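You operate a simulated robot arm through the tools that you are given. There is no shell and no other tool.

You run a simulated robot arm. Do the job below in one go: nothing can be reset, and whatever is moved stays where it is left.

TASK
Clamp the wooden block in the bench vice and rub off the paint with the sanding block.
Fine: put the sanding block back; the wooden block stays in the vice. Set down upright: wooden block, sanding block. What is to be rubbed or washed off counts as gone when no trace of it is left.

Only the result counts: the job must be done as asked and must still hold three seconds after the hand-in. Knocking over, shifting, dropping, spilling or breaking anything else fails it.

THE ROBOT
A 7-joint arm with a two-finger parallel gripper, fixed in place. Base frame: the origin is at the foot of the arm, x ahead of it, y to its left, z up; the work surface is at about z = 900. Readings come in mm, degrees, newtons and seconds.
With the tool pointing down near the work surface it reaches from about 460 to 920 mm from the base axis. Its first joint turns from -115.0 to 115.0 degrees. Payload 3.91 kg.
Tool frame: the origin (TCP) lies between the finger pads and is the grasp point; the fingertips stand 30 mm ahead of it; z points along the fingers, y is the line along which they close. The gripper opens to 110 mm. The fingers are 20 mm wide and 10 mm thick; the gripper's body (48 by 112 mm) begins 55 mm behind the TCP.
Orientation is that of the tool frame in the base frame, as [roll, pitch, yaw] about the fixed x, y, z axes, in that order (R = Rz(yaw) Ry(pitch) Rx(roll)). With the fingers straight down and closing along the base's y, the tool's x points along the base's -x, its y along +y and its z along -z.

THE INTERFACE
- The arm moves only by the tool play_rows. Its argument "commands" is a list that holds one entry, the list of rows, each a list of 7 numbers: the shift along the tool's x, y, z in mm, then the turn, a rotation vector about the tool's x, y, z in degrees, then the closure, from 0 (fully open) to 1 (shut). In form: [[[tx, ty, tz, wx, wy, wz, grip], ...]]. A call has 1 to 20 rows; each row shifts and turns the commanded pose from where the row before left it, along the tool's axes as they then stand. A row lasts 0.2 s, in which the tool goes at most 50 mm and 8.6 degrees; a call with a longer step from one row to the next is refused whole, and so is a gripper value outside its range. Where a pose cannot be reached the arm comes as near as it can. A force on the tool above 80 N (or 10 N above the force at the start of the call, whichever is more), or a blocked arm, ends the call early, and 0.2 s more pass. The fingers move at their own pace (about 153 mm/s each) and stop on an object; they squeeze with about 41 N. The grip force told is the motor's: it shows also when the fingers shut on nothing. Time passes only in rows, and 0.2 s behind the last, so rows that do not move let the fingers close. The reply holds the time, the measured pose of the TCP, the force on the tool along the base axes, the opening and the grip force, in the units named above and with some noise, with the torque about the TCP (base axes, N m) and any sound that the robot's microphone picked up.
- Cameras (640 x 400 px; columns grow to the right, rows downward): "scene" is fixed at [220.7, -649.6, 1648]; the picture's right is [0.87, -0.49, 0.00], its down [-0.25, -0.46, -0.85] and it looks along [0.42, 0.74, -0.52] (base axes); focal length 345 px, centre (320, 200). "wrist" rides on the gripper at [72, 17, -103] in the tool frame; the picture's right is [-0.23, 0.97, 0.00], its down [-0.76, -0.18, -0.62] and it looks along [-0.61, -0.14, 0.78] (tool axes); focal length 222 px, centre (320, 200). There is no depth. A picture from a camera that has moved, and an enlarged one, comes with that camera's place and axes in the base frame and with its lens.
- camera(camera): a new picture of that camera. It takes no simulated time.
- move_column(by): slides the trunk up (or, below 0, down) by that many mm; the arm rides with it, the base frame stays. It gives what a move gives, with no picture.
- zoom(camera, box): a new picture of the part [left, top, right, bottom] of that camera's present view, enlarged. It takes no simulated time.
- sign_off(): hands the job in; it is judged then, once.

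Places have to be worked out from the pictures, the camera data and where the tool is seen. Open the gripper and draw the arm clear of the work before you hand the job in, unless the task says otherwise.

The tools are called as name(argument=value, ...) on one line, values as JSON. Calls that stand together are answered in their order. play_rows: Moves the arm, as the interface text tells. Its arguments: {"type":"object","properties":{"commands":{"type":"array","items":{"type":"array","items":{"type":"array","items":{"type":"number"}}}}},"required":["commands"]} The other tools are called the same way: move_column (by) slides the trunk up or down; camera (camera) takes a picture; zoom (camera, box) takes an enlarged picture of a part of a camera's view; sign_off () hands the job in.

At the start:

```text
t: 0.0
ee_pos: [465.3, 304.1, 1222.0]
ee_rot: [180.0, 0.0, -180.0]
wrist_force: [-0.5, -0.1, 0.0]
moment: [-0.02, -0.05, 0.02]
width: 110.0
finger_force: 0.1
trunk travel left (down, up): [-850.0, 140.0]
```

scene: 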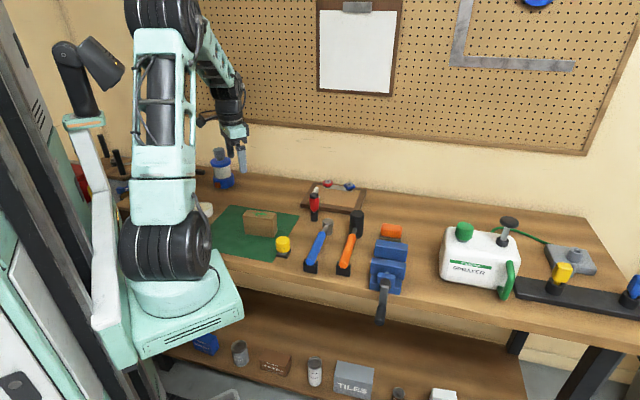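
wrist: 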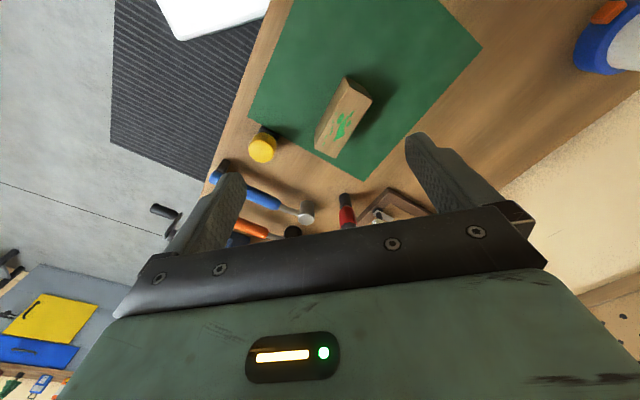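

I start by taking a closer look at the wooden block, vice and the other items on the bench.

zoom(camera="scene", box=[200, 180, 320, 270])

zoom(camera="scene", box=[320, 200, 440, 330])

zoom(camera="wrist", box=[220, 50, 420, 250])

```text
4.44 times, centred on (260, 225) of scene
camera zoom: at [220.7, -649.6, 1648.0], right [0.87, -0.49, 0.0], down [-0.25, -0.46, -0.85], along [0.42, 0.74, -0.52], focal length 1534 px, centre (587, 89)
```

zoom: 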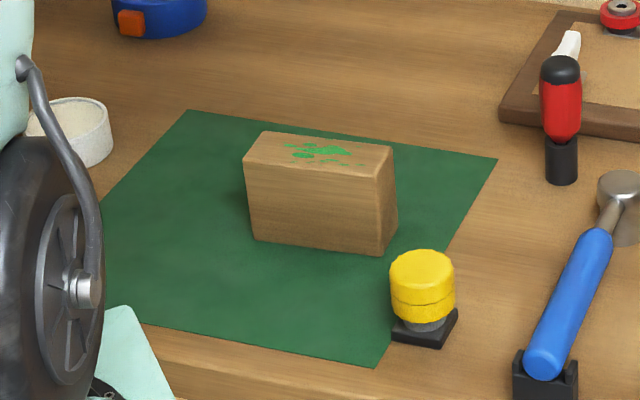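

```text
3.08 times, centred on (380, 265) of scene
camera zoom: at [220.7, -649.6, 1648.0], right [0.87, -0.49, 0.0], down [-0.25, -0.46, -0.85], along [0.42, 0.74, -0.52], focal length 1062 px, centre (135, 0)
```

zoom: 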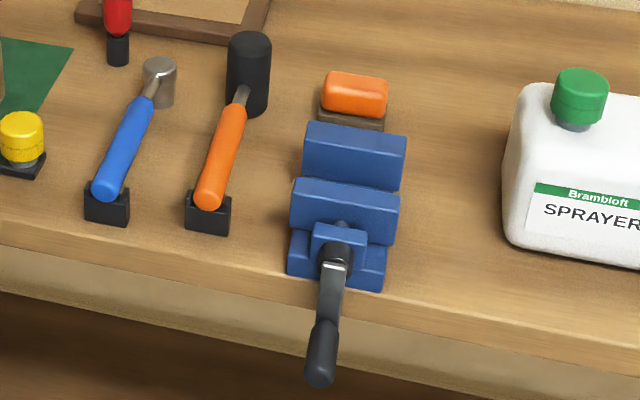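

```text
2.00 times, centred on (320, 150) of wrist
camera zoom: at [392.1, 321.6, 1324.7], right [0.23, 0.97, 0.0], down [0.76, -0.18, 0.62], along [0.61, -0.14, -0.78], focal length 444 px, centre (320, 300)
```

zoom: 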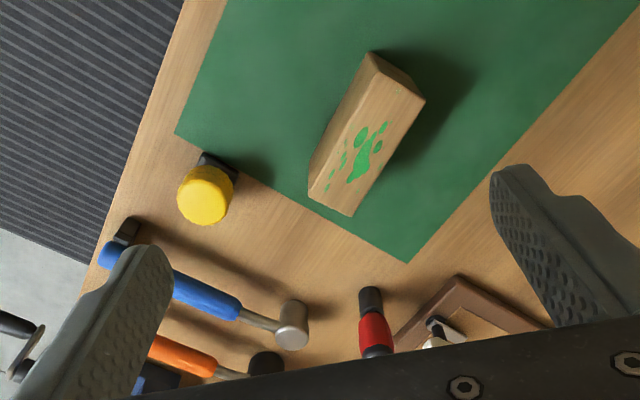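

The block (about 107×45×75 mm) is near (535, 307) on the mat. The vice is near (800, −60), its jaws turned about −41°, with the orange sanding block behind it. I move the hand over the vice for a closer look with the wrist camera.

play_rows(commands=[[[-22, -36, 0, 0, 0, 0, 0], [-22, -36, 0, 0, 0, 0, 0], [-22, -36, 0, 0, 0, 0, 0], [-22, -36, 0, 0, 0, 0, 0], [-22, -36, 0, 0, 0, 0, 0], [-22, -36, 0, 0, 0, 0, 0], [-22, -36, 0, 0, 0, 0, 0], [-22, -36, 0, 0, 0, 0, 0], [-22, -36, 0, 0, 0, 0, 0], [-22, -36, 0, 0, 0, 0, 0]]])

camera(camera="wrist")

camera(camera="scene")

```text
t: 2.2
ee_pos: [686.4, -54.6, 1219.2]
ee_rot: [179.9, -0.1, -179.9]
wrist_force: [-0.3, -0.1, 0.3]
moment: [-0.01, -0.02, 0.0]
width: 110.0
finger_force: 0.0
trunk travel left (down, up): [-850.0, 140.0]
```

```text
taken
camera wrist: at [613.4, -38.0, 1323.4], right [0.23, 0.97, 0.0], down [0.76, -0.18, 0.62], along [0.61, -0.14, -0.78], focal length 222 px, centre (320, 200)
```

wrist: 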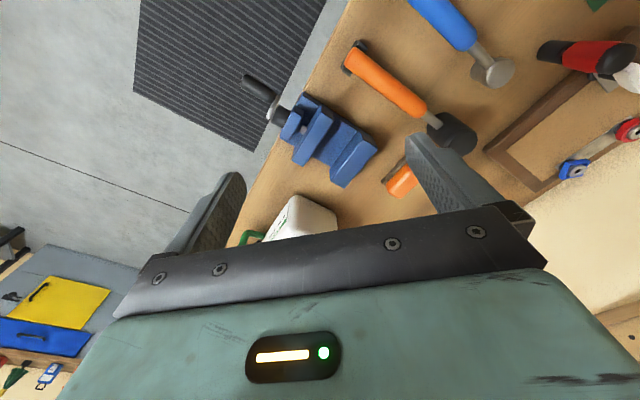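

```text
taken
```

scene: 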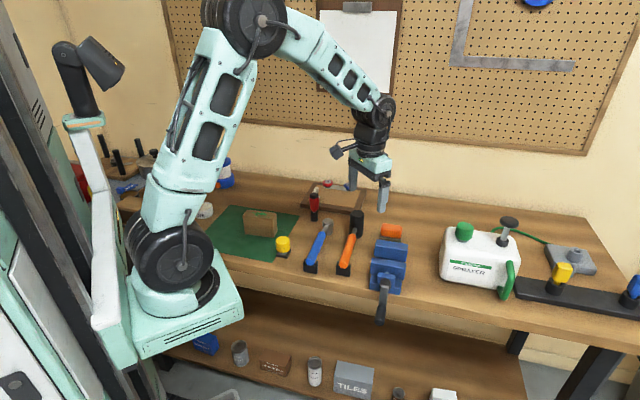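

zoom(camera="wrist", box=[230, 60, 430, 220])

zoom(camera="scene", box=[345, 210, 435, 330])

```text
2.50 times, centred on (330, 140) of wrist
camera zoom: at [613.4, -38.0, 1323.4], right [0.23, 0.97, 0.0], down [0.76, -0.18, 0.62], along [0.61, -0.14, -0.78], focal length 555 px, centre (295, 350)
```

zoom: 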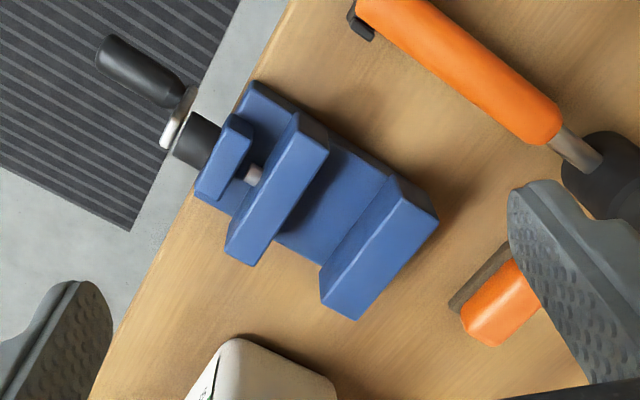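

```text
3.33 times, centred on (390, 270) of scene
camera zoom: at [220.7, -649.6, 1648.0], right [0.87, -0.49, 0.0], down [-0.25, -0.46, -0.85], along [0.42, 0.74, -0.52], focal length 1150 px, centre (87, -33)
```

zoom: 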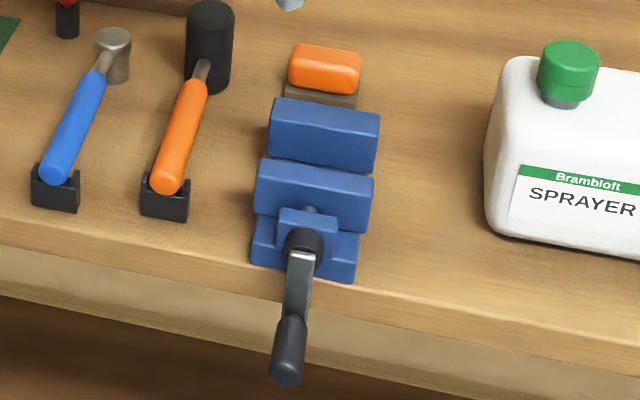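

The vice has a fixed rear jaw, a movable front jaw and a crank with a grip that hangs down in front. I turn the hand in line with the vice (camera on the outer side) and go lower for a better view.

play_rows(commands=[[[0, 0, 0, 0, 0, -8.1, 0], [0, 0, 0, 0, 0, -8.1, 0], [0, 0, 0, 0, 0, -8.1, 0], [0, 0, 0, 0, 0, -8.1, 0], [0, 0, 0, 0, 0, -8.1, 0], [0, 0, 0, 0, 0, -8.1, 0], [-7.2, -21.2, 25, 0, 0, 0, 0], [-7.2, -21.2, 25, 0, 0, 0, 0], [-7.2, -21.2, 25, 0, 0, 0, 0], [-7.2, -21.2, 25, 0, 0, 0, 0]]])

camera(camera="wrist")

```text
t: 4.4
ee_pos: [769.0, -90.7, 1123.4]
ee_rot: [-180.0, 0.0, -131.4]
wrist_force: [-0.2, 0.6, 1.0]
moment: [-0.02, -0.01, 0.02]
width: 110.0
finger_force: 0.0
trunk travel left (down, up): [-850.0, 140.0]
```

```text
taken
camera wrist: at [707.4, -133.7, 1225.4], right [-0.58, 0.81, 0.0], down [0.64, 0.45, 0.62], along [0.51, 0.36, -0.78], focal length 222 px, centre (320, 200)
```

wrist: 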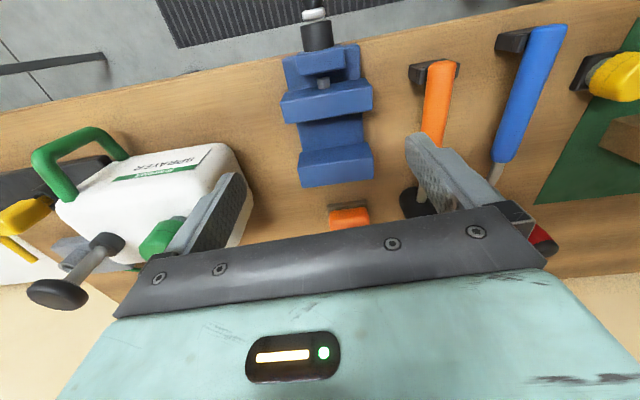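

zoom(camera="wrist", box=[250, 0, 410, 100])

zoom(camera="wrist", box=[250, 70, 410, 230])

```text
4.00 times, centred on (330, 50) of wrist
camera zoom: at [707.4, -133.7, 1225.4], right [-0.58, 0.81, 0.0], down [0.64, 0.45, 0.62], along [0.51, 0.36, -0.78], focal length 888 px, centre (280, 800)
```

zoom: 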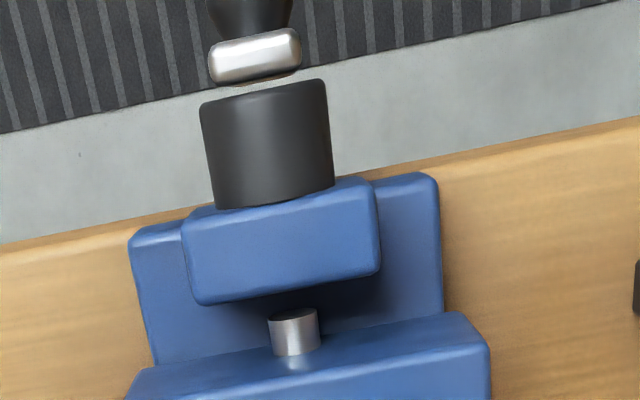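

```text
2.50 times, centred on (330, 150) of wrist
camera zoom: at [707.4, -133.7, 1225.4], right [-0.58, 0.81, 0.0], down [0.64, 0.45, 0.62], along [0.51, 0.36, -0.78], focal length 555 px, centre (295, 325)
```

zoom: 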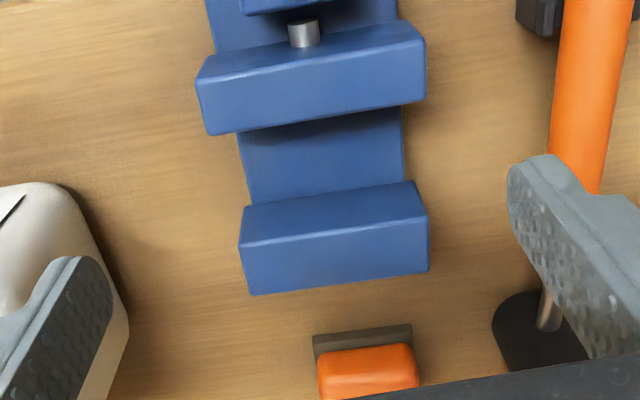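

zoom(camera="scene", box=[360, 230, 420, 280])

zoom(camera="scene", box=[360, 270, 420, 330])

```text
8.00 times, centred on (390, 255) of scene
camera zoom: at [220.7, -649.6, 1648.0], right [0.87, -0.49, 0.0], down [-0.25, -0.46, -0.85], along [0.42, 0.74, -0.52], focal length 2760 px, centre (-240, -240)
```

zoom: 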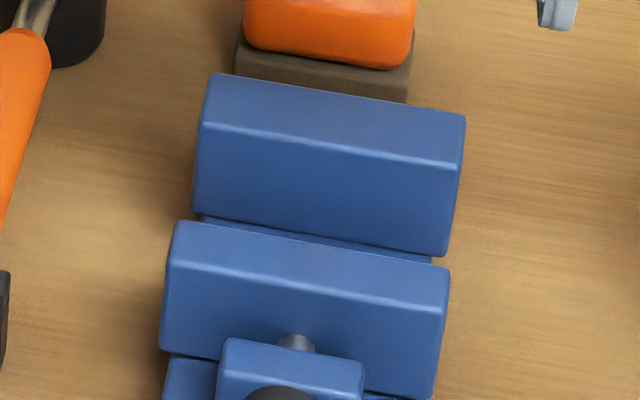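

```text
6.67 times, centred on (390, 300) of scene
camera zoom: at [220.7, -649.6, 1648.0], right [0.87, -0.49, 0.0], down [-0.25, -0.46, -0.85], along [0.42, 0.74, -0.52], focal length 2300 px, centre (-147, -467)
```

zoom: 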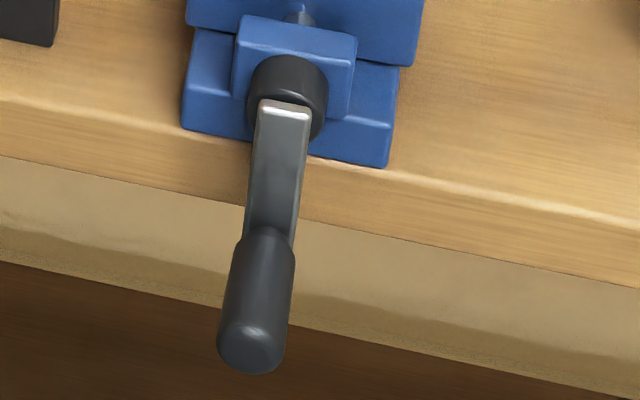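

Jaw tops are at z≈975, the bed at z≈930 and the opening is about 59 mm, centred near (789, −58), with the vice axis at about 45°. Next I rotate the hand so the fingers close across the block and travel to above it.

play_rows(commands=[[[0, 0, -4, 0, 0, 8.5, 0], [0, 0, -4, 0, 0, 8.5, 0], [0, 0, -4, 0, 0, 8.5, 0], [0, 0, -4, 0, 0, 8.5, 0], [0, 0, -4, 0, 0, 8.5, 0], [0, 0, 0, 0, 0, 8.5, 0], [0, 0, 0, 0, 0, 8.5, 0], [0, 0, 0, 0, 0, 8.5, 0], [0, 0, 0, 0, 0, 8.5, 0], [0, 0, 0, 0, 0, 8.5, 0], [0, 0, 0, 0, 0, 8.5, 0]]])

play_rows(commands=[[[44.6, 11.6, 0, 0, 0, 0, 0], [44.6, 11.6, 0, 0, 0, 0, 0], [44.6, 11.6, 0, 0, 0, 0, 0], [44.6, 11.6, 0, 0, 0, 0, 0], [44.6, 11.6, 0, 0, 0, 0, 0], [44.6, 11.6, 0, 0, 0, 0, 0], [44.6, 11.6, 0, 0, 0, 0, 0], [44.6, 11.6, 0, 0, 0, 0, 0], [44.6, 11.6, 0, 0, 0, 0, 0], [44.6, 11.6, 0, 0, 0, 0, 0]]])

camera(camera="wrist")

```text
t: 6.8
ee_pos: [766.6, -89.6, 1141.4]
ee_rot: [-180.0, 0.0, 135.0]
wrist_force: [0.2, -0.4, 0.0]
moment: [0.0, 0.0, 0.0]
width: 109.8
finger_force: 0.0
trunk travel left (down, up): [-850.0, 140.0]
```

```text
t: 9.0
ee_pos: [531.6, 304.7, 1138.5]
ee_rot: [180.0, 0.0, 135.1]
wrist_force: [0.0, -0.4, -0.3]
moment: [0.02, 0.05, 0.04]
width: 110.0
finger_force: 0.0
trunk travel left (down, up): [-850.0, 140.0]
```

```text
taken
camera wrist: at [493.0, 368.3, 1241.9], right [0.85, 0.53, 0.0], down [0.41, -0.66, 0.62], along [0.33, -0.53, -0.78], focal length 222 px, centre (320, 200)
```

wrist: 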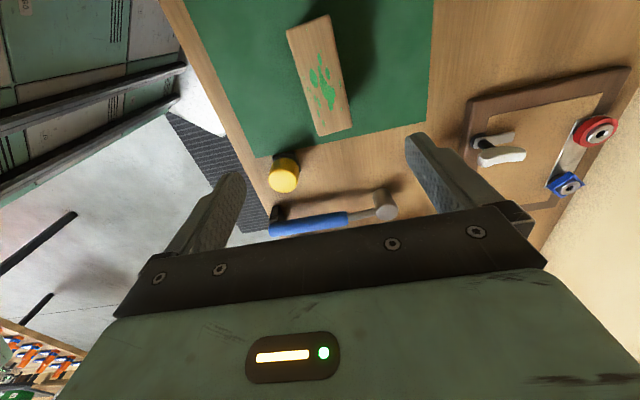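

zoom(camera="wrist", box=[250, 0, 410, 150])

```text
2.67 times, centred on (330, 75) of wrist
camera zoom: at [493.0, 368.3, 1241.9], right [0.85, 0.53, 0.0], down [0.41, -0.66, 0.62], along [0.33, -0.53, -0.78], focal length 592 px, centre (293, 533)
```

zoom: 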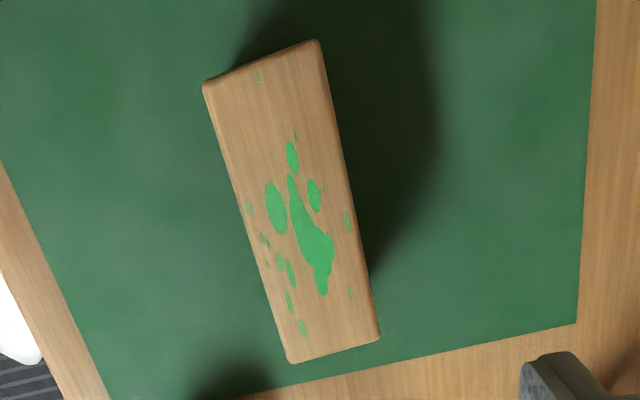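

The block's top centre works out at about (525.5, 325), with its long axis at about −42°. I shift over it, trim the yaw by 3° and go down partway for a check.

play_rows(commands=[[[18.3, 10.4, 0, 0, 0, 0, 0], [0, 0, 0, 0, 0, -3, 0], [0, 0, 30, 0, 0, 0, 0], [0, 0, 30, 0, 0, 0, 0], [0, 0, 0, 0, 0, 0, 0]]])

camera(camera="wrist")

camera(camera="scene")

```text
t: 10.2
ee_pos: [529.0, 323.7, 1079.5]
ee_rot: [-180.0, 0.0, 138.1]
wrist_force: [0.4, -0.5, -0.2]
moment: [-0.01, 0.01, 0.02]
width: 109.9
finger_force: 0.0
trunk travel left (down, up): [-850.0, 140.0]
```

```text
taken
camera wrist: at [486.1, 386.5, 1182.5], right [0.82, 0.57, 0.0], down [0.45, -0.64, 0.62], along [0.36, -0.51, -0.78], focal length 222 px, centre (320, 200)
```

wrist: 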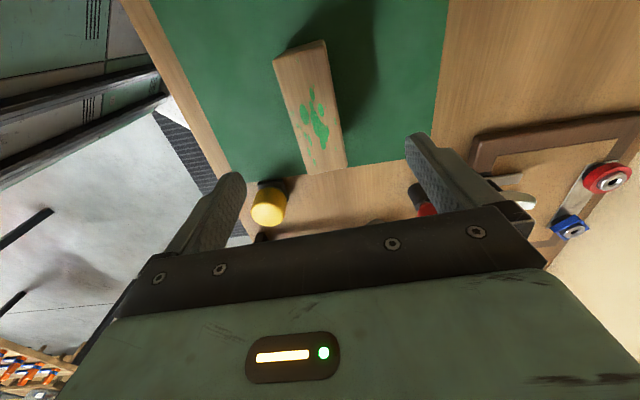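

```text
taken
```

scene: 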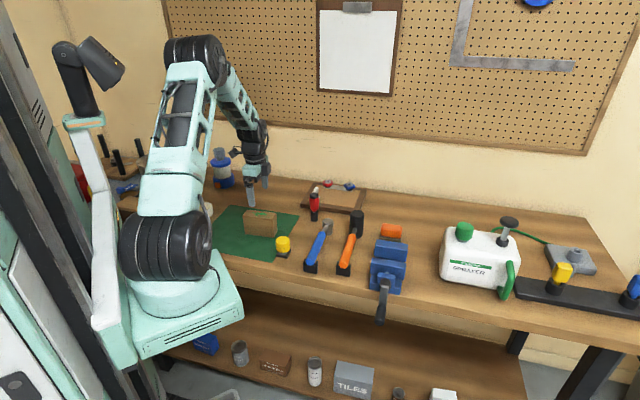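

zoom(camera="wrist", box=[240, 20, 400, 180])

```text
2.50 times, centred on (320, 100) of wrist
camera zoom: at [486.1, 386.5, 1182.5], right [0.82, 0.57, 0.0], down [0.45, -0.64, 0.62], along [0.36, -0.51, -0.78], focal length 555 px, centre (320, 450)
```

zoom: 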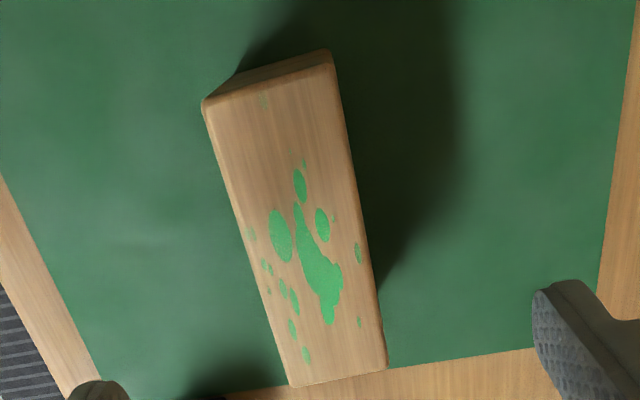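

The second view agrees: top at z≈975, centre (524.6, 324.8), about 110×43 mm. I trim by (4, −2), descend so the fingertips reach about 26 mm below the block's top, and close.

play_rows(commands=[[[4, -2, 30, 0, 0, 0, 0], [0, 0, 30, 0, 0, 0, 0], [0, 0, 25, 0, 0, 0, 0], [0, 0, 15, 0, 0, 0, 0], [0, 0, 0, 0, 0, 0, 0]]])

camera(camera="wrist")

zoom(camera="scene", box=[200, 150, 320, 270])

```text
t: 11.4
ee_pos: [523.4, 326.6, 979.2]
ee_rot: [-180.0, 0.0, 138.2]
wrist_force: [-0.8, -0.5, 0.2]
moment: [-0.01, 0.03, 0.02]
width: 110.1
finger_force: 0.1
trunk travel left (down, up): [-850.0, 140.0]
```

```text
taken
camera wrist: at [481.0, 389.1, 1083.6], right [0.82, 0.57, 0.0], down [0.45, -0.64, 0.62], along [0.36, -0.51, -0.78], focal length 222 px, centre (320, 200)
```

wrist: 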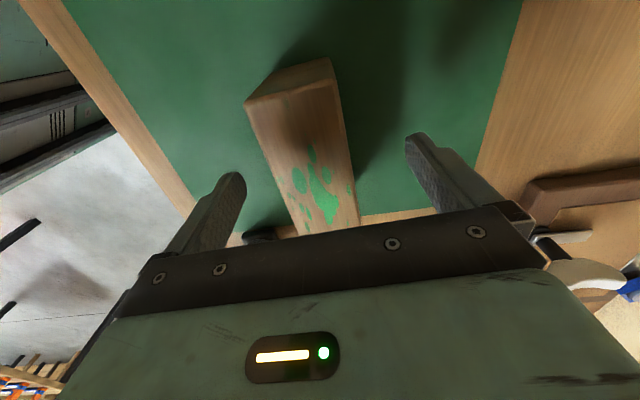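

```text
3.33 times, centred on (260, 210) of scene
camera zoom: at [220.7, -649.6, 1648.0], right [0.87, -0.49, 0.0], down [-0.25, -0.46, -0.85], along [0.42, 0.74, -0.52], focal length 1150 px, centre (520, 167)
```

zoom: 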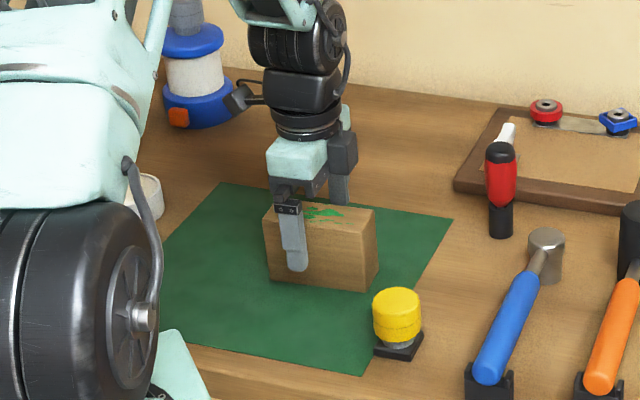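

Fingers straddle the block and the computed fingertip position matches the picture. I close the gripper.

play_rows(commands=[[[0, 0, 0, 0, 0, 0, 1], [0, 0, 0, 0, 0, 0, 1], [0, 0, 0, 0, 0, 0, 1], [0, 0, 0, 0, 0, 0, 1]]])

```text
t: 12.4
ee_pos: [523.1, 328.6, 980.9]
ee_rot: [-180.0, 0.0, 138.1]
wrist_force: [-0.8, 0.2, -0.3]
moment: [0.02, 0.02, 0.04]
width: 43.7
finger_force: 41.1
trunk travel left (down, up): [-850.0, 140.0]
```

Gripped at 43.7 mm. I lift straight up and check that the block comes along.

play_rows(commands=[[[0, 0, -15, 0, 0, 0, 1], [0, 0, -30, 0, 0, 0, 1], [0, 0, -40, 0, 0, 0, 1], [0, 0, -40, 0, 0, 0, 1], [0, 0, -40, 0, 0, 0, 1], [0, 0, -15, 0, 0, 0, 1], [0, 0, 0, 0, 0, 0, 1]]])

camera(camera="scene")

camera(camera="wrist")

```text
t: 14.0
ee_pos: [524.1, 328.0, 1161.5]
ee_rot: [180.0, 0.0, 138.1]
wrist_force: [-1.3, 0.0, 0.9]
moment: [0.02, -0.03, -0.02]
width: 0.2
finger_force: 37.5
trunk travel left (down, up): [-850.0, 140.0]
```

```text
taken
```

scene: 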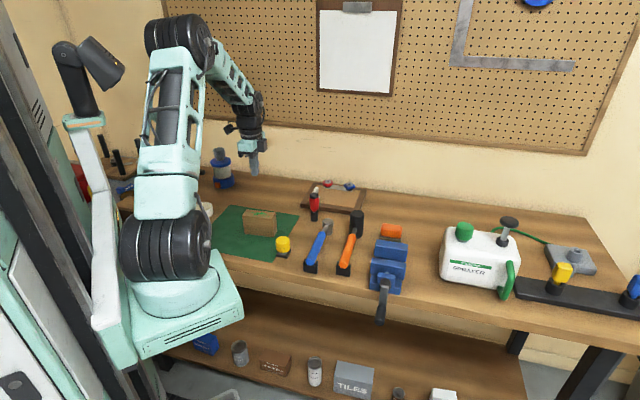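

```text
taken
camera wrist: at [482.0, 388.5, 1264.4], right [0.82, 0.57, 0.0], down [0.45, -0.64, 0.62], along [0.36, -0.51, -0.78], focal length 222 px, centre (320, 200)
```

wrist: 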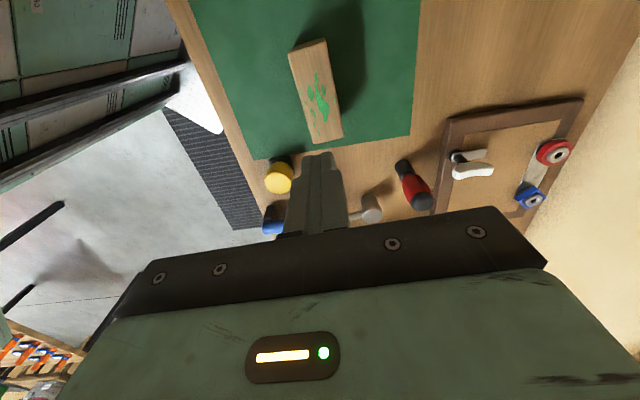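

The block slipped out: the fingers shut to 0.2 mm and the block is still standing on the mat. I check where it stands now before gripping deeper.

zoom(camera="wrist", box=[240, 0, 400, 160])

zoom(camera="scene", box=[200, 180, 320, 270])

```text
2.50 times, centred on (320, 80) of wrist
camera zoom: at [482.0, 388.5, 1264.4], right [0.82, 0.57, 0.0], down [0.45, -0.64, 0.62], along [0.36, -0.51, -0.78], focal length 555 px, centre (320, 500)
```

zoom: 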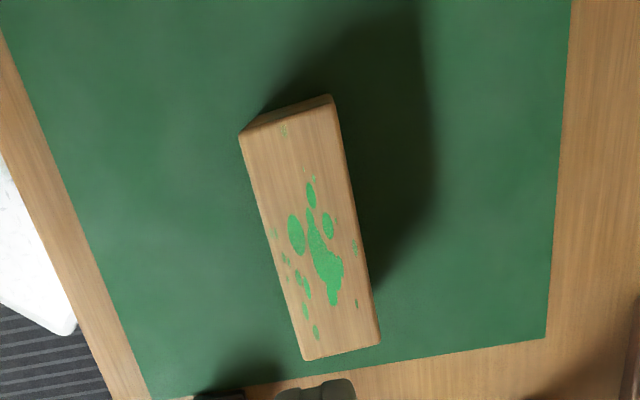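

```text
4.44 times, centred on (260, 225) of scene
camera zoom: at [220.7, -649.6, 1648.0], right [0.87, -0.49, 0.0], down [-0.25, -0.46, -0.85], along [0.42, 0.74, -0.52], focal length 1534 px, centre (587, 89)
```

zoom: 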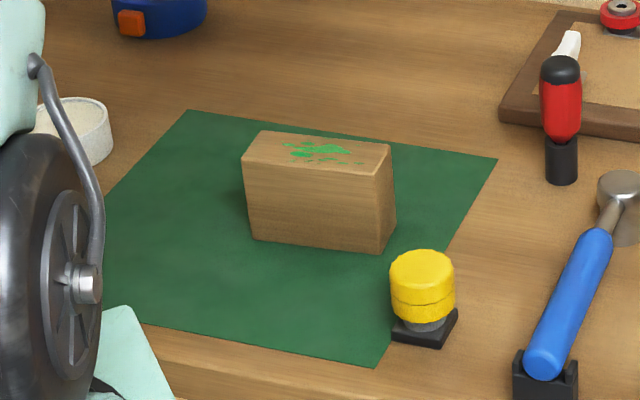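

The block hardly moved (centre ≈ (524, 328)), so the grip was too shallow. I reopen, go down again with the TCP about 17 mm below the block's top, close, and lift slowly by only a few millimetres to test.

play_rows(commands=[[[0, 0, 0, 0, 0, 0, 0], [0, 0, 0, 0, 0, 0, 0], [0, 0, 38, 0, 0, 0, 0], [0, 0, 38, 0, 0, 0, 0], [0, 0, 38, 0, 0, 0, 0], [0, 0, 38, 0, 0, 0, 0], [0, 0, 38, 0, 0, 0, 0], [0, 0, 13.5, 0, 0, 0, 0], [0, 0, 0, 0, 0, 0, 0], [0, 0, 0, 0, 0, 0, 1], [0, 0, 0, 0, 0, 0, 1], [0, 0, 0, 0, 0, 0, 1], [0, 0, 0, 0, 0, 0, 1]]])

play_rows(commands=[[[0, 0, -2, 0, 0, 0, 1], [0, 0, -3, 0, 0, 0, 1], [0, 0, -3, 0, 0, 0, 1], [0, 0, 0, 0, 0, 0, 1]]])

zoom(camera="scene", box=[200, 180, 320, 270])

```text
t: 16.8
ee_pos: [522.4, 326.9, 959.8]
ee_rot: [-180.0, 0.1, 138.0]
wrist_force: [-0.2, 0.1, 0.0]
moment: [0.0, 0.03, 0.02]
width: 43.6
finger_force: 41.1
trunk travel left (down, up): [-850.0, 140.0]
```

```text
t: 17.8
ee_pos: [523.0, 327.7, 966.4]
ee_rot: [179.9, 0.0, 138.1]
wrist_force: [-0.3, 0.3, -2.0]
moment: [0.01, 0.05, -0.01]
width: 43.8
finger_force: 40.9
trunk travel left (down, up): [-850.0, 140.0]
```

```text
4.44 times, centred on (260, 225) of scene
camera zoom: at [220.7, -649.6, 1648.0], right [0.87, -0.49, 0.0], down [-0.25, -0.46, -0.85], along [0.42, 0.74, -0.52], focal length 1534 px, centre (587, 89)
```

zoom: 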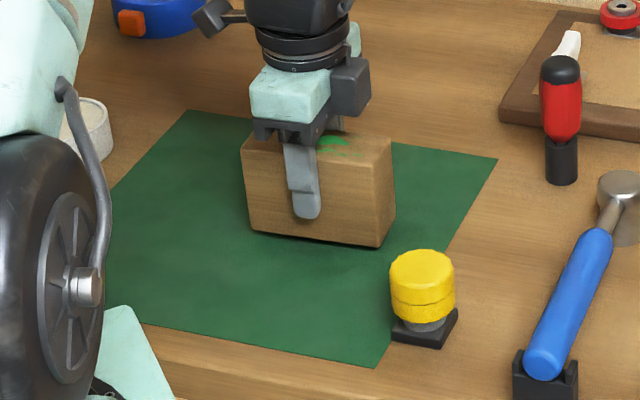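

It holds now (weight about 2 N). To keep the fingers above the vice jaws I need a higher grip, so I set the block back down, release, rise about 12 mm (TCP about 4 mm below the top) and test the grip there.

play_rows(commands=[[[0, 0, 3, 0, 0, 0, 1], [0, 0, 3, 0, 0, 0, 1], [0, 0, 2, 0, 0, 0, 1], [0, 0, 0, 0, 0, 0, 1], [0, 0, 0, 0, 0, 0, 0.4], [0, 0, 0, 0, 0, 0, 0.4], [0, 0, -6, 0, 0, 0, 0.4], [0, 0, -7, 0, 0, 0, 0.4], [0, 0, 0, 0, 0, 0, 0.4]]])

play_rows(commands=[[[0, 0, 0, 0, 0, 0, 1], [0, 0, 0, 0, 0, 0, 1], [0, 0, 0, 0, 0, 0, 1], [0, 0, 0, 0, 0, 0, 1]]])

play_rows(commands=[[[0, 0, -2, 0, 0, 0, 1], [0, 0, -3, 0, 0, 0, 1], [0, 0, -3, 0, 0, 0, 1], [0, 0, 0, 0, 0, 0, 1]]])

zoom(camera="scene", box=[200, 180, 320, 270])

```text
t: 19.8
ee_pos: [522.8, 327.7, 971.5]
ee_rot: [180.0, 0.0, 138.0]
wrist_force: [0.0, -0.3, 0.2]
moment: [-0.02, 0.01, -0.04]
width: 66.0
finger_force: 0.0
trunk travel left (down, up): [-850.0, 140.0]
```

```text
t: 20.8
ee_pos: [523.8, 328.6, 969.8]
ee_rot: [180.0, 0.0, 138.1]
wrist_force: [-0.5, -0.5, 0.0]
moment: [0.01, 0.08, 0.02]
width: 43.6
finger_force: 40.8
trunk travel left (down, up): [-850.0, 140.0]
```

```text
t: 21.8
ee_pos: [522.9, 328.4, 979.8]
ee_rot: [180.0, 0.0, 138.0]
wrist_force: [-1.2, -0.1, -1.8]
moment: [-0.04, 0.0, 0.01]
width: 43.5
finger_force: 40.7
trunk travel left (down, up): [-850.0, 140.0]
```

```text
4.44 times, centred on (260, 225) of scene
camera zoom: at [220.7, -649.6, 1648.0], right [0.87, -0.49, 0.0], down [-0.25, -0.46, -0.85], along [0.42, 0.74, -0.52], focal length 1534 px, centre (587, 89)
```

zoom: 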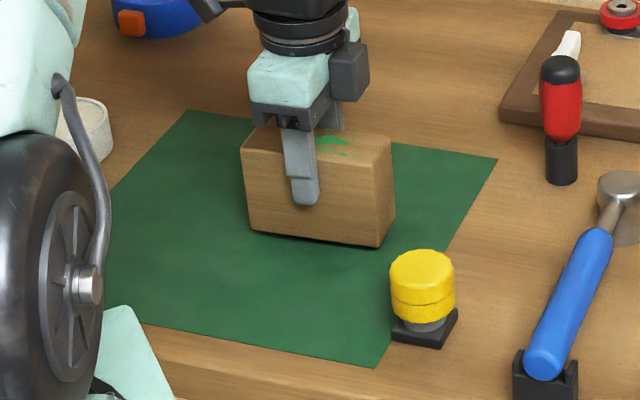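

This higher grip holds too (1.8 N extra load). I lift to about z=1140 and turn the yaw to 135° to match the vice.

play_rows(commands=[[[0, 0, -10, 0, 0, 0, 1], [0, 0, -20, 0, 0, 0, 1], [0, 0, -25, 0, 0, 0, 1], [0, 0, -25, 0, 0, 0, 1], [0, 0, -25, 0, 0, 0, 1], [0, 0, -25, 0, 0, 0, 1], [0, 0, -20, 0, 0, 0, 1], [0, 0, -10, 0, 0, 1, 1], [0, 0, 0, 0, 0, 2, 1], [0, 0, 0, 0, 0, 0, 1]]])

zoom(camera="scene", box=[180, 100, 340, 270])

```text
t: 24.0
ee_pos: [523.5, 327.7, 1139.0]
ee_rot: [180.0, -0.1, 135.1]
wrist_force: [-0.9, -0.4, -2.3]
moment: [0.0, -0.01, 0.0]
width: 43.5
finger_force: 41.0
trunk travel left (down, up): [-850.0, 140.0]
```

```text
2.35 times, centred on (260, 185) of scene
camera zoom: at [220.7, -649.6, 1648.0], right [0.87, -0.49, 0.0], down [-0.25, -0.46, -0.85], along [0.42, 0.74, -0.52], focal length 812 px, centre (461, 235)
```

zoom: 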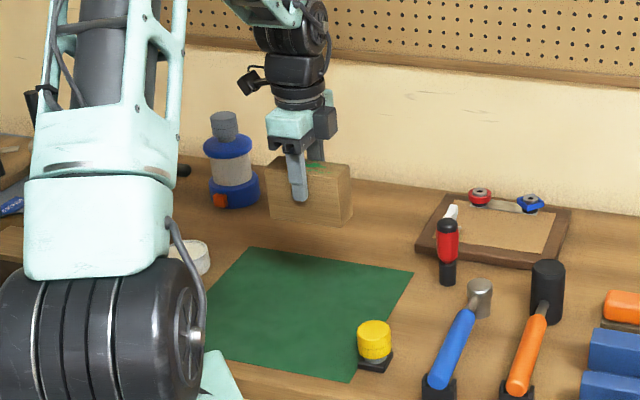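

The block is securely held and level. I carry it to above the vice gap at about (789.6, −58.6).

play_rows(commands=[[[-18, -3, 0, 0, 0, 0, 1], [-34, -6.3, 0, 0, 0, 0, 1], [-34, -6.3, 0, 0, 0, 0, 1], [-34, -6.3, 0, 0, 0, 0, 1], [-34, -6.3, 0, 0, 0, 0, 1], [-34, -6.3, 0, 0, 0, 0, 1], [-34, -6.3, 0, 0, 0, 0, 1], [-34, -6.3, 0, 0, 0, 0, 1], [-34, -6.3, 0, 0, 0, 0, 1], [-34, -6.3, 0, 0, 0, 0, 1], [-34, -6.3, 0, 0, 0, 0, 1], [-34, -6.3, 0, 0, 0, 0, 1], [-34, -6.3, 0, 0, 0, 0, 1], [-34, -6.3, 0, 0, 0, 0, 1], [-18, -3, 0, 0, 0, 0, 1], [-16, -2.5, 0, 0, 0, 0, 1], [0, 0, 0, 0, 0, 0, 1]]])

camera(camera="wrist")

camera(camera="scene")

```text
t: 27.6
ee_pos: [809.0, -83.4, 1139.2]
ee_rot: [180.0, 0.1, 135.1]
wrist_force: [-0.3, -0.4, -2.1]
moment: [0.0, 0.0, 0.02]
width: 43.6
finger_force: 40.9
trunk travel left (down, up): [-850.0, 140.0]
```

```text
taken
camera wrist: at [769.9, -20.5, 1242.5], right [0.85, 0.53, 0.0], down [0.41, -0.66, 0.62], along [0.33, -0.53, -0.78], focal length 222 px, centre (320, 200)
```

wrist: 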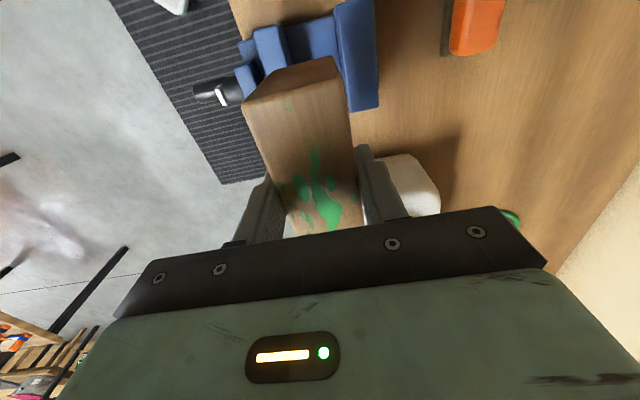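

```text
taken
```

scene: 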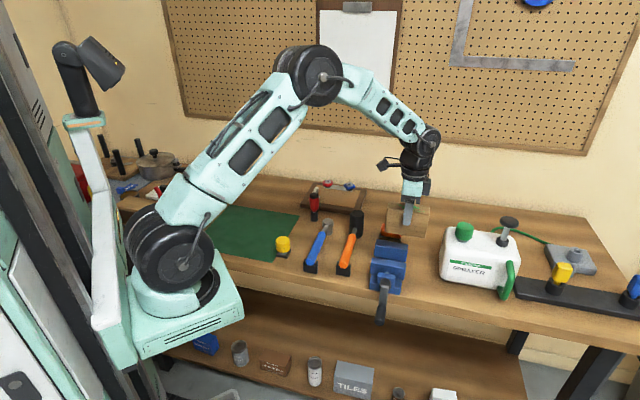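

I overshot by about 32 mm along the jaws; I correct back with tool (+31, +4) and look again.

play_rows(commands=[[[15, 2, 0, 0, 0, 0, 1], [16.2, 1.9, 0, 0, 0, 0, 1], [0, 0, 20, 0, 0, 0, 1], [0, 0, 20, 0, 0, 0, 1], [0, 0, 15, 0, 0, 0, 1], [0, 0, 0, 0, 0, 0, 1]]])

camera(camera="wrist")

zoom(camera="scene", box=[340, 170, 450, 290])

```text
t: 29.0
ee_pos: [789.1, -58.7, 1084.3]
ee_rot: [179.9, 0.0, 135.0]
wrist_force: [0.2, -0.1, -1.9]
moment: [0.0, -0.03, 0.01]
width: 43.8
finger_force: 40.9
trunk travel left (down, up): [-850.0, 140.0]
```

```text
taken
camera wrist: at [749.6, 4.5, 1187.2], right [0.85, 0.53, 0.0], down [0.41, -0.66, 0.62], along [0.33, -0.53, -0.78], focal length 222 px, centre (320, 200)
```

wrist: 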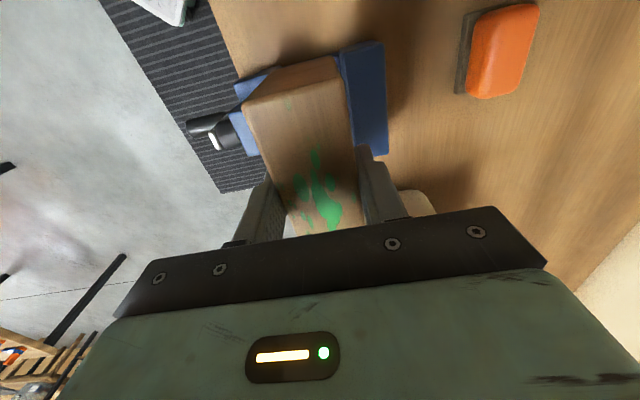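

```text
3.33 times, centred on (395, 230) of scene
camera zoom: at [220.7, -649.6, 1648.0], right [0.87, -0.49, 0.0], down [-0.25, -0.46, -0.85], along [0.42, 0.74, -0.52], focal length 1150 px, centre (70, 100)
```

zoom: 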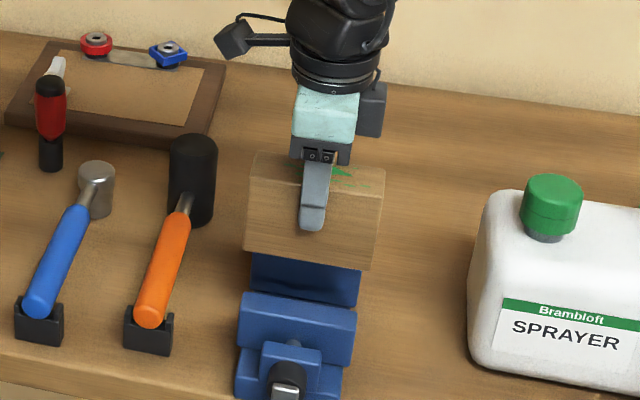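

zoom(camera="wrist", box=[180, 20, 420, 180])

```text
2.50 times, centred on (300, 100) of wrist
camera zoom: at [749.6, 4.5, 1187.2], right [0.85, 0.53, 0.0], down [0.41, -0.66, 0.62], along [0.33, -0.53, -0.78], focal length 555 px, centre (370, 450)
```

zoom: 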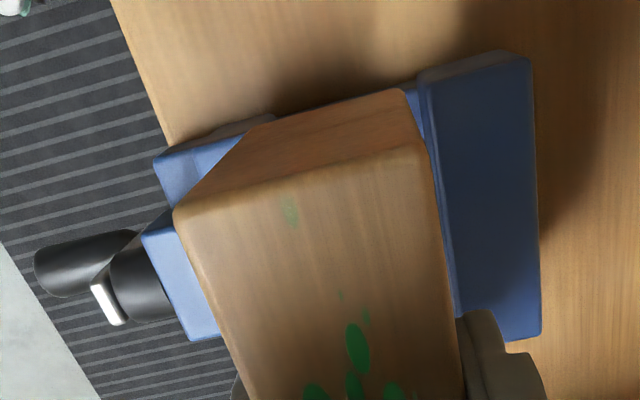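

Everything lines up: rear jaw face at 546 and front jaw at 487 along the vice axis, with the block centred at 516.5. I lower the block to TCP z≈1010, with fingertips just above the jaw tops.

play_rows(commands=[[[0, 0, 20, 0, 0, 0, 1], [0, 0, 20, 0, 0, 0, 1], [0, 0, 15, 0, 0, 0, 1], [0, 0, 10, 0, 0, 0, 1], [0, 0, 8, 0, 0, 0, 1], [0, 0, 0, 0, 0, 0, 1]]])

zoom(camera="scene", box=[350, 200, 430, 280])

zoom(camera="wrist", box=[180, 20, 440, 220])

```text
t: 30.4
ee_pos: [789.4, -59.0, 1011.9]
ee_rot: [-180.0, -0.1, 135.1]
wrist_force: [-0.4, -0.1, -1.3]
moment: [-0.03, 0.01, 0.01]
width: 43.4
finger_force: 41.1
trunk travel left (down, up): [-850.0, 140.0]
```

```text
5.00 times, centred on (390, 240) of scene
camera zoom: at [220.7, -649.6, 1648.0], right [0.87, -0.49, 0.0], down [-0.25, -0.46, -0.85], along [0.42, 0.74, -0.52], focal length 1725 px, centre (-30, 0)
```

zoom: 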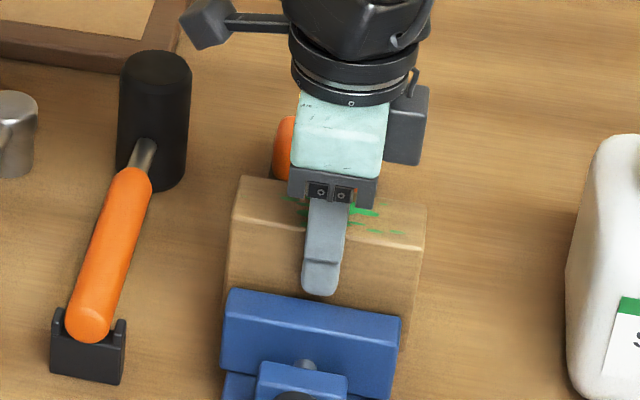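

```text
2.00 times, centred on (310, 120) of wrist
camera zoom: at [750.6, 4.2, 1114.9], right [0.85, 0.53, 0.0], down [0.41, -0.66, 0.62], along [0.33, -0.53, -0.78], focal length 444 px, centre (340, 360)
```

zoom: 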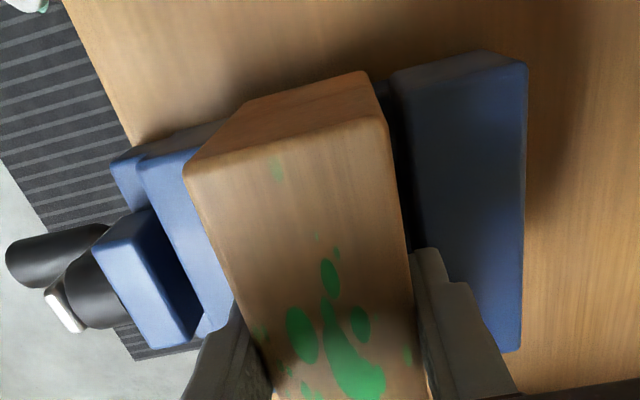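

The block is between the jaws with clearance on both sides. I inch down another 5 mm and watch the force.

play_rows(commands=[[[0, 0, 2, 0, 0, 0, 1], [0, 0, 2, 0, 0, 0, 1], [0, 0, 1, 0, 0, 0, 1], [0, 0, 0, 0, 0, 0, 1]]])

zoom(camera="scene", box=[370, 220, 420, 270])

```text
t: 31.4
ee_pos: [789.2, -61.0, 1006.2]
ee_rot: [179.9, 0.0, 135.0]
wrist_force: [-0.5, 0.2, -2.2]
moment: [0.02, 0.0, 0.01]
width: 43.8
finger_force: 41.6
trunk travel left (down, up): [-850.0, 140.0]
```

```text
8.00 times, centred on (395, 245) of scene
camera zoom: at [220.7, -649.6, 1648.0], right [0.87, -0.49, 0.0], down [-0.25, -0.46, -0.85], along [0.42, 0.74, -0.52], focal length 2760 px, centre (-280, -160)
```

zoom: 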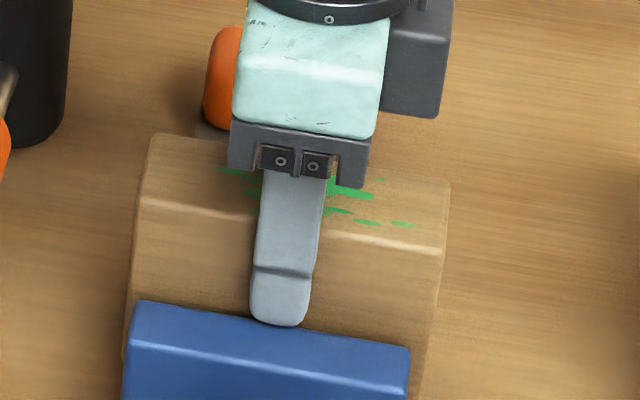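

Fingertips are about 1 mm above the jaw tops and the block bottom is about 6 mm above the bed. I open the fingers slightly so the block settles onto the bed, then look.

play_rows(commands=[[[0, 0, -1, 0, 0, 0, 1], [0, 0, 0, 0, 0, 0, 0.5], [0, 0, 0, 0, 0, 0, 0.5], [0, 0, 0, 0, 0, 0, 0.5]]])

zoom(camera="scene", box=[370, 220, 420, 270])

zoom(camera="wrist", box=[180, 20, 440, 220])

```text
t: 32.4
ee_pos: [789.8, -60.1, 1008.3]
ee_rot: [180.0, 0.0, 135.1]
wrist_force: [0.3, -0.1, 0.1]
moment: [0.0, -0.01, -0.02]
width: 55.2
finger_force: 0.1
trunk travel left (down, up): [-850.0, 140.0]
```

```text
8.00 times, centred on (395, 245) of scene
camera zoom: at [220.7, -649.6, 1648.0], right [0.87, -0.49, 0.0], down [-0.25, -0.46, -0.85], along [0.42, 0.74, -0.52], focal length 2760 px, centre (-280, -160)
```

zoom: 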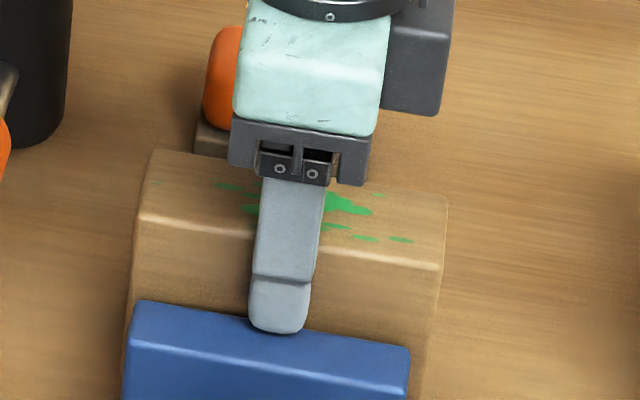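

```text
2.00 times, centred on (310, 120) of wrist
camera zoom: at [750.5, 3.4, 1110.6], right [0.85, 0.53, 0.0], down [0.41, -0.66, 0.62], along [0.33, -0.53, -0.78], focal length 444 px, centre (340, 360)
```

zoom: 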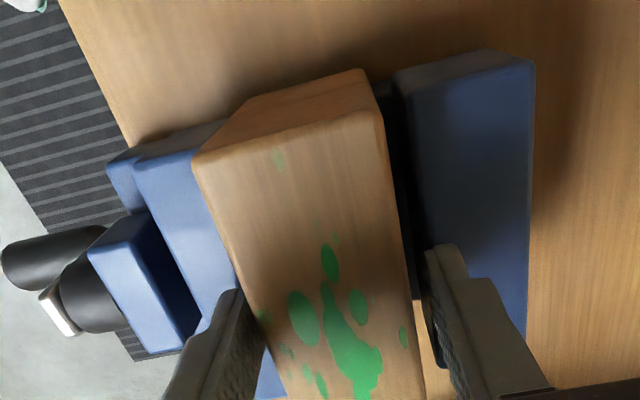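

The block now stands on the vice bed, upright between the jaws. I raise the hand straight up clear of it.

play_rows(commands=[[[0, 0, -10, 0, 0, 0, 0.5], [0, 0, -30, 0, 0, 0, 0.5], [0, 0, -40, 0, 0, 0, 0.5], [0, 0, -40, 0, 0, 0, 0.2], [0, 0, -20, 0, 0, 0, 0], [0, 0, 0, 0, 0, -8.5, 0], [0, 0, 0, 0, 0, -8.5, 0], [0, 0, 0, 0, 0, -8.5, 0], [0, 0, 0, 0, 0, -8.5, 0], [0, 0, 0, 0, 0, -8.5, 0], [0, 0, 0, 0, 0, -8.5, 0], [0, 0, 0, 0, 0, -8.5, 0], [0, 0, 0, 0, 0, -8.5, 0], [0, 0, 0, 0, 0, -8.5, 0], [0, 0, 0, 0, 0, -8.5, 0], [0, 0, 0, 0, 0, -5, 0]]])

zoom(camera="scene", box=[350, 200, 430, 330])

camera(camera="wrist")

```text
t: 35.8
ee_pos: [789.7, -58.4, 1146.7]
ee_rot: [-180.0, 0.1, -134.7]
wrist_force: [0.4, -0.3, 0.0]
moment: [-0.02, 0.0, 0.01]
width: 110.0
finger_force: 0.1
trunk travel left (down, up): [-850.0, 140.0]
```

```text
3.08 times, centred on (390, 265) of scene
camera zoom: at [220.7, -649.6, 1648.0], right [0.87, -0.49, 0.0], down [-0.25, -0.46, -0.85], along [0.42, 0.74, -0.52], focal length 1062 px, centre (105, 0)
```

zoom: 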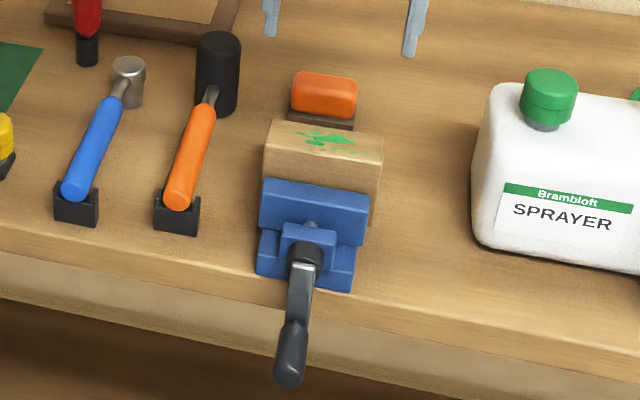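

```text
taken
camera wrist: at [726.9, -98.5, 1250.1], right [-0.53, 0.85, 0.0], down [0.66, 0.42, 0.62], along [0.53, 0.33, -0.78], focal length 222 px, centre (320, 200)
```

wrist: 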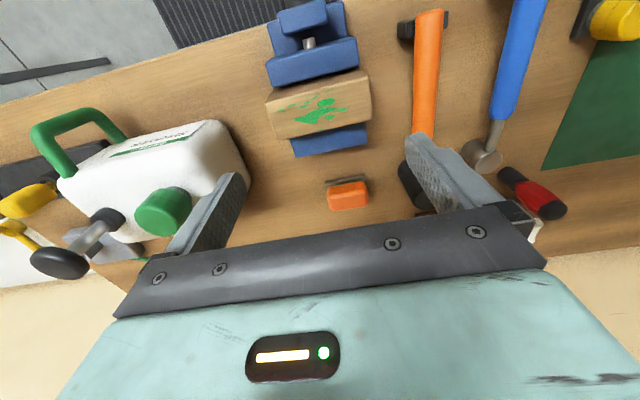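

The block stands well in the vice. I now move out in front of the crank grip (estimated axis along u, at v≈600, z≈879) to inspect it.

play_rows(commands=[[[40.5, 0, 0, 0, 0, 0, 0], [40.5, 0, 0, 0, 0, 0, 0], [40.5, 0, 0, 0, 0, -0.3, 0], [40.5, 0, 0, 0, 0, 0, 0], [0, 0, 30, 0, 0, 0, 0], [0, 0, 30, 0, 0, 0, 0], [0, 0, 26, 0, 0, 0, 0], [0, 0, 0, 0, 0, 0, 0]]])

camera(camera="wrist")

zoom(camera="wrist", box=[240, 60, 400, 220])

zoom(camera="scene", box=[350, 220, 430, 330])

```text
t: 37.6
ee_pos: [677.3, -176.6, 1062.1]
ee_rot: [-179.9, 0.1, -134.6]
wrist_force: [0.5, 0.2, 0.3]
moment: [0.0, 0.02, 0.0]
width: 110.2
finger_force: 0.2
trunk travel left (down, up): [-850.0, 140.0]
```

```text
taken
camera wrist: at [613.6, -215.4, 1164.6], right [-0.53, 0.85, 0.0], down [0.66, 0.42, 0.62], along [0.53, 0.33, -0.78], focal length 222 px, centre (320, 200)
```

wrist: 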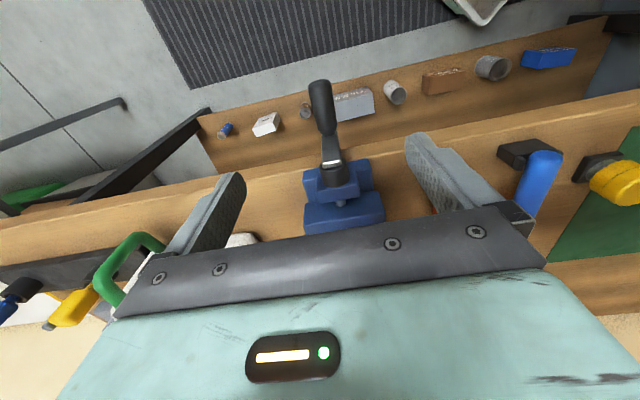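

```text
2.50 times, centred on (320, 140) of wrist
camera zoom: at [613.6, -215.4, 1164.6], right [-0.53, 0.85, 0.0], down [0.66, 0.42, 0.62], along [0.53, 0.33, -0.78], focal length 555 px, centre (320, 350)
```

zoom: 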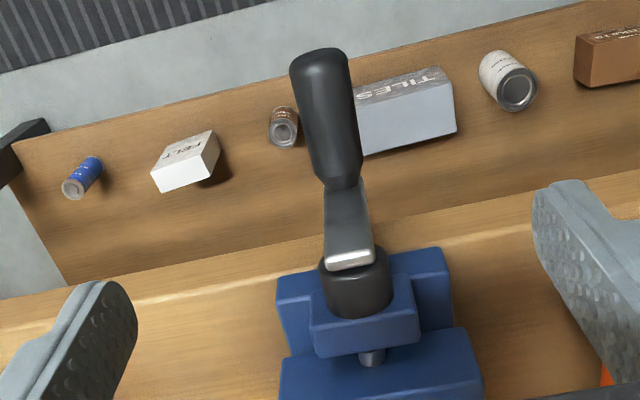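

```text
3.64 times, centred on (390, 275) of scene
camera zoom: at [220.7, -649.6, 1648.0], right [0.87, -0.49, 0.0], down [-0.25, -0.46, -0.85], along [0.42, 0.74, -0.52], focal length 1255 px, centre (66, -73)
```

zoom: 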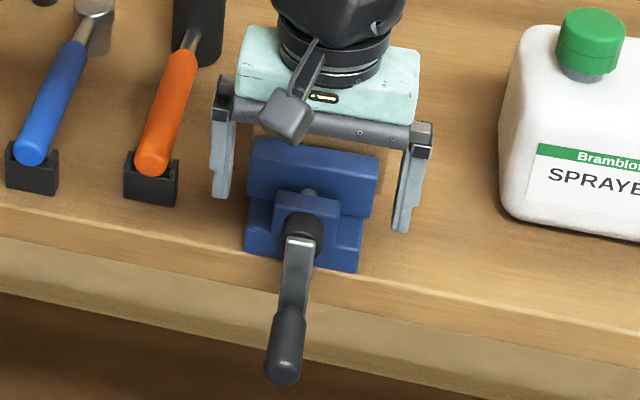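

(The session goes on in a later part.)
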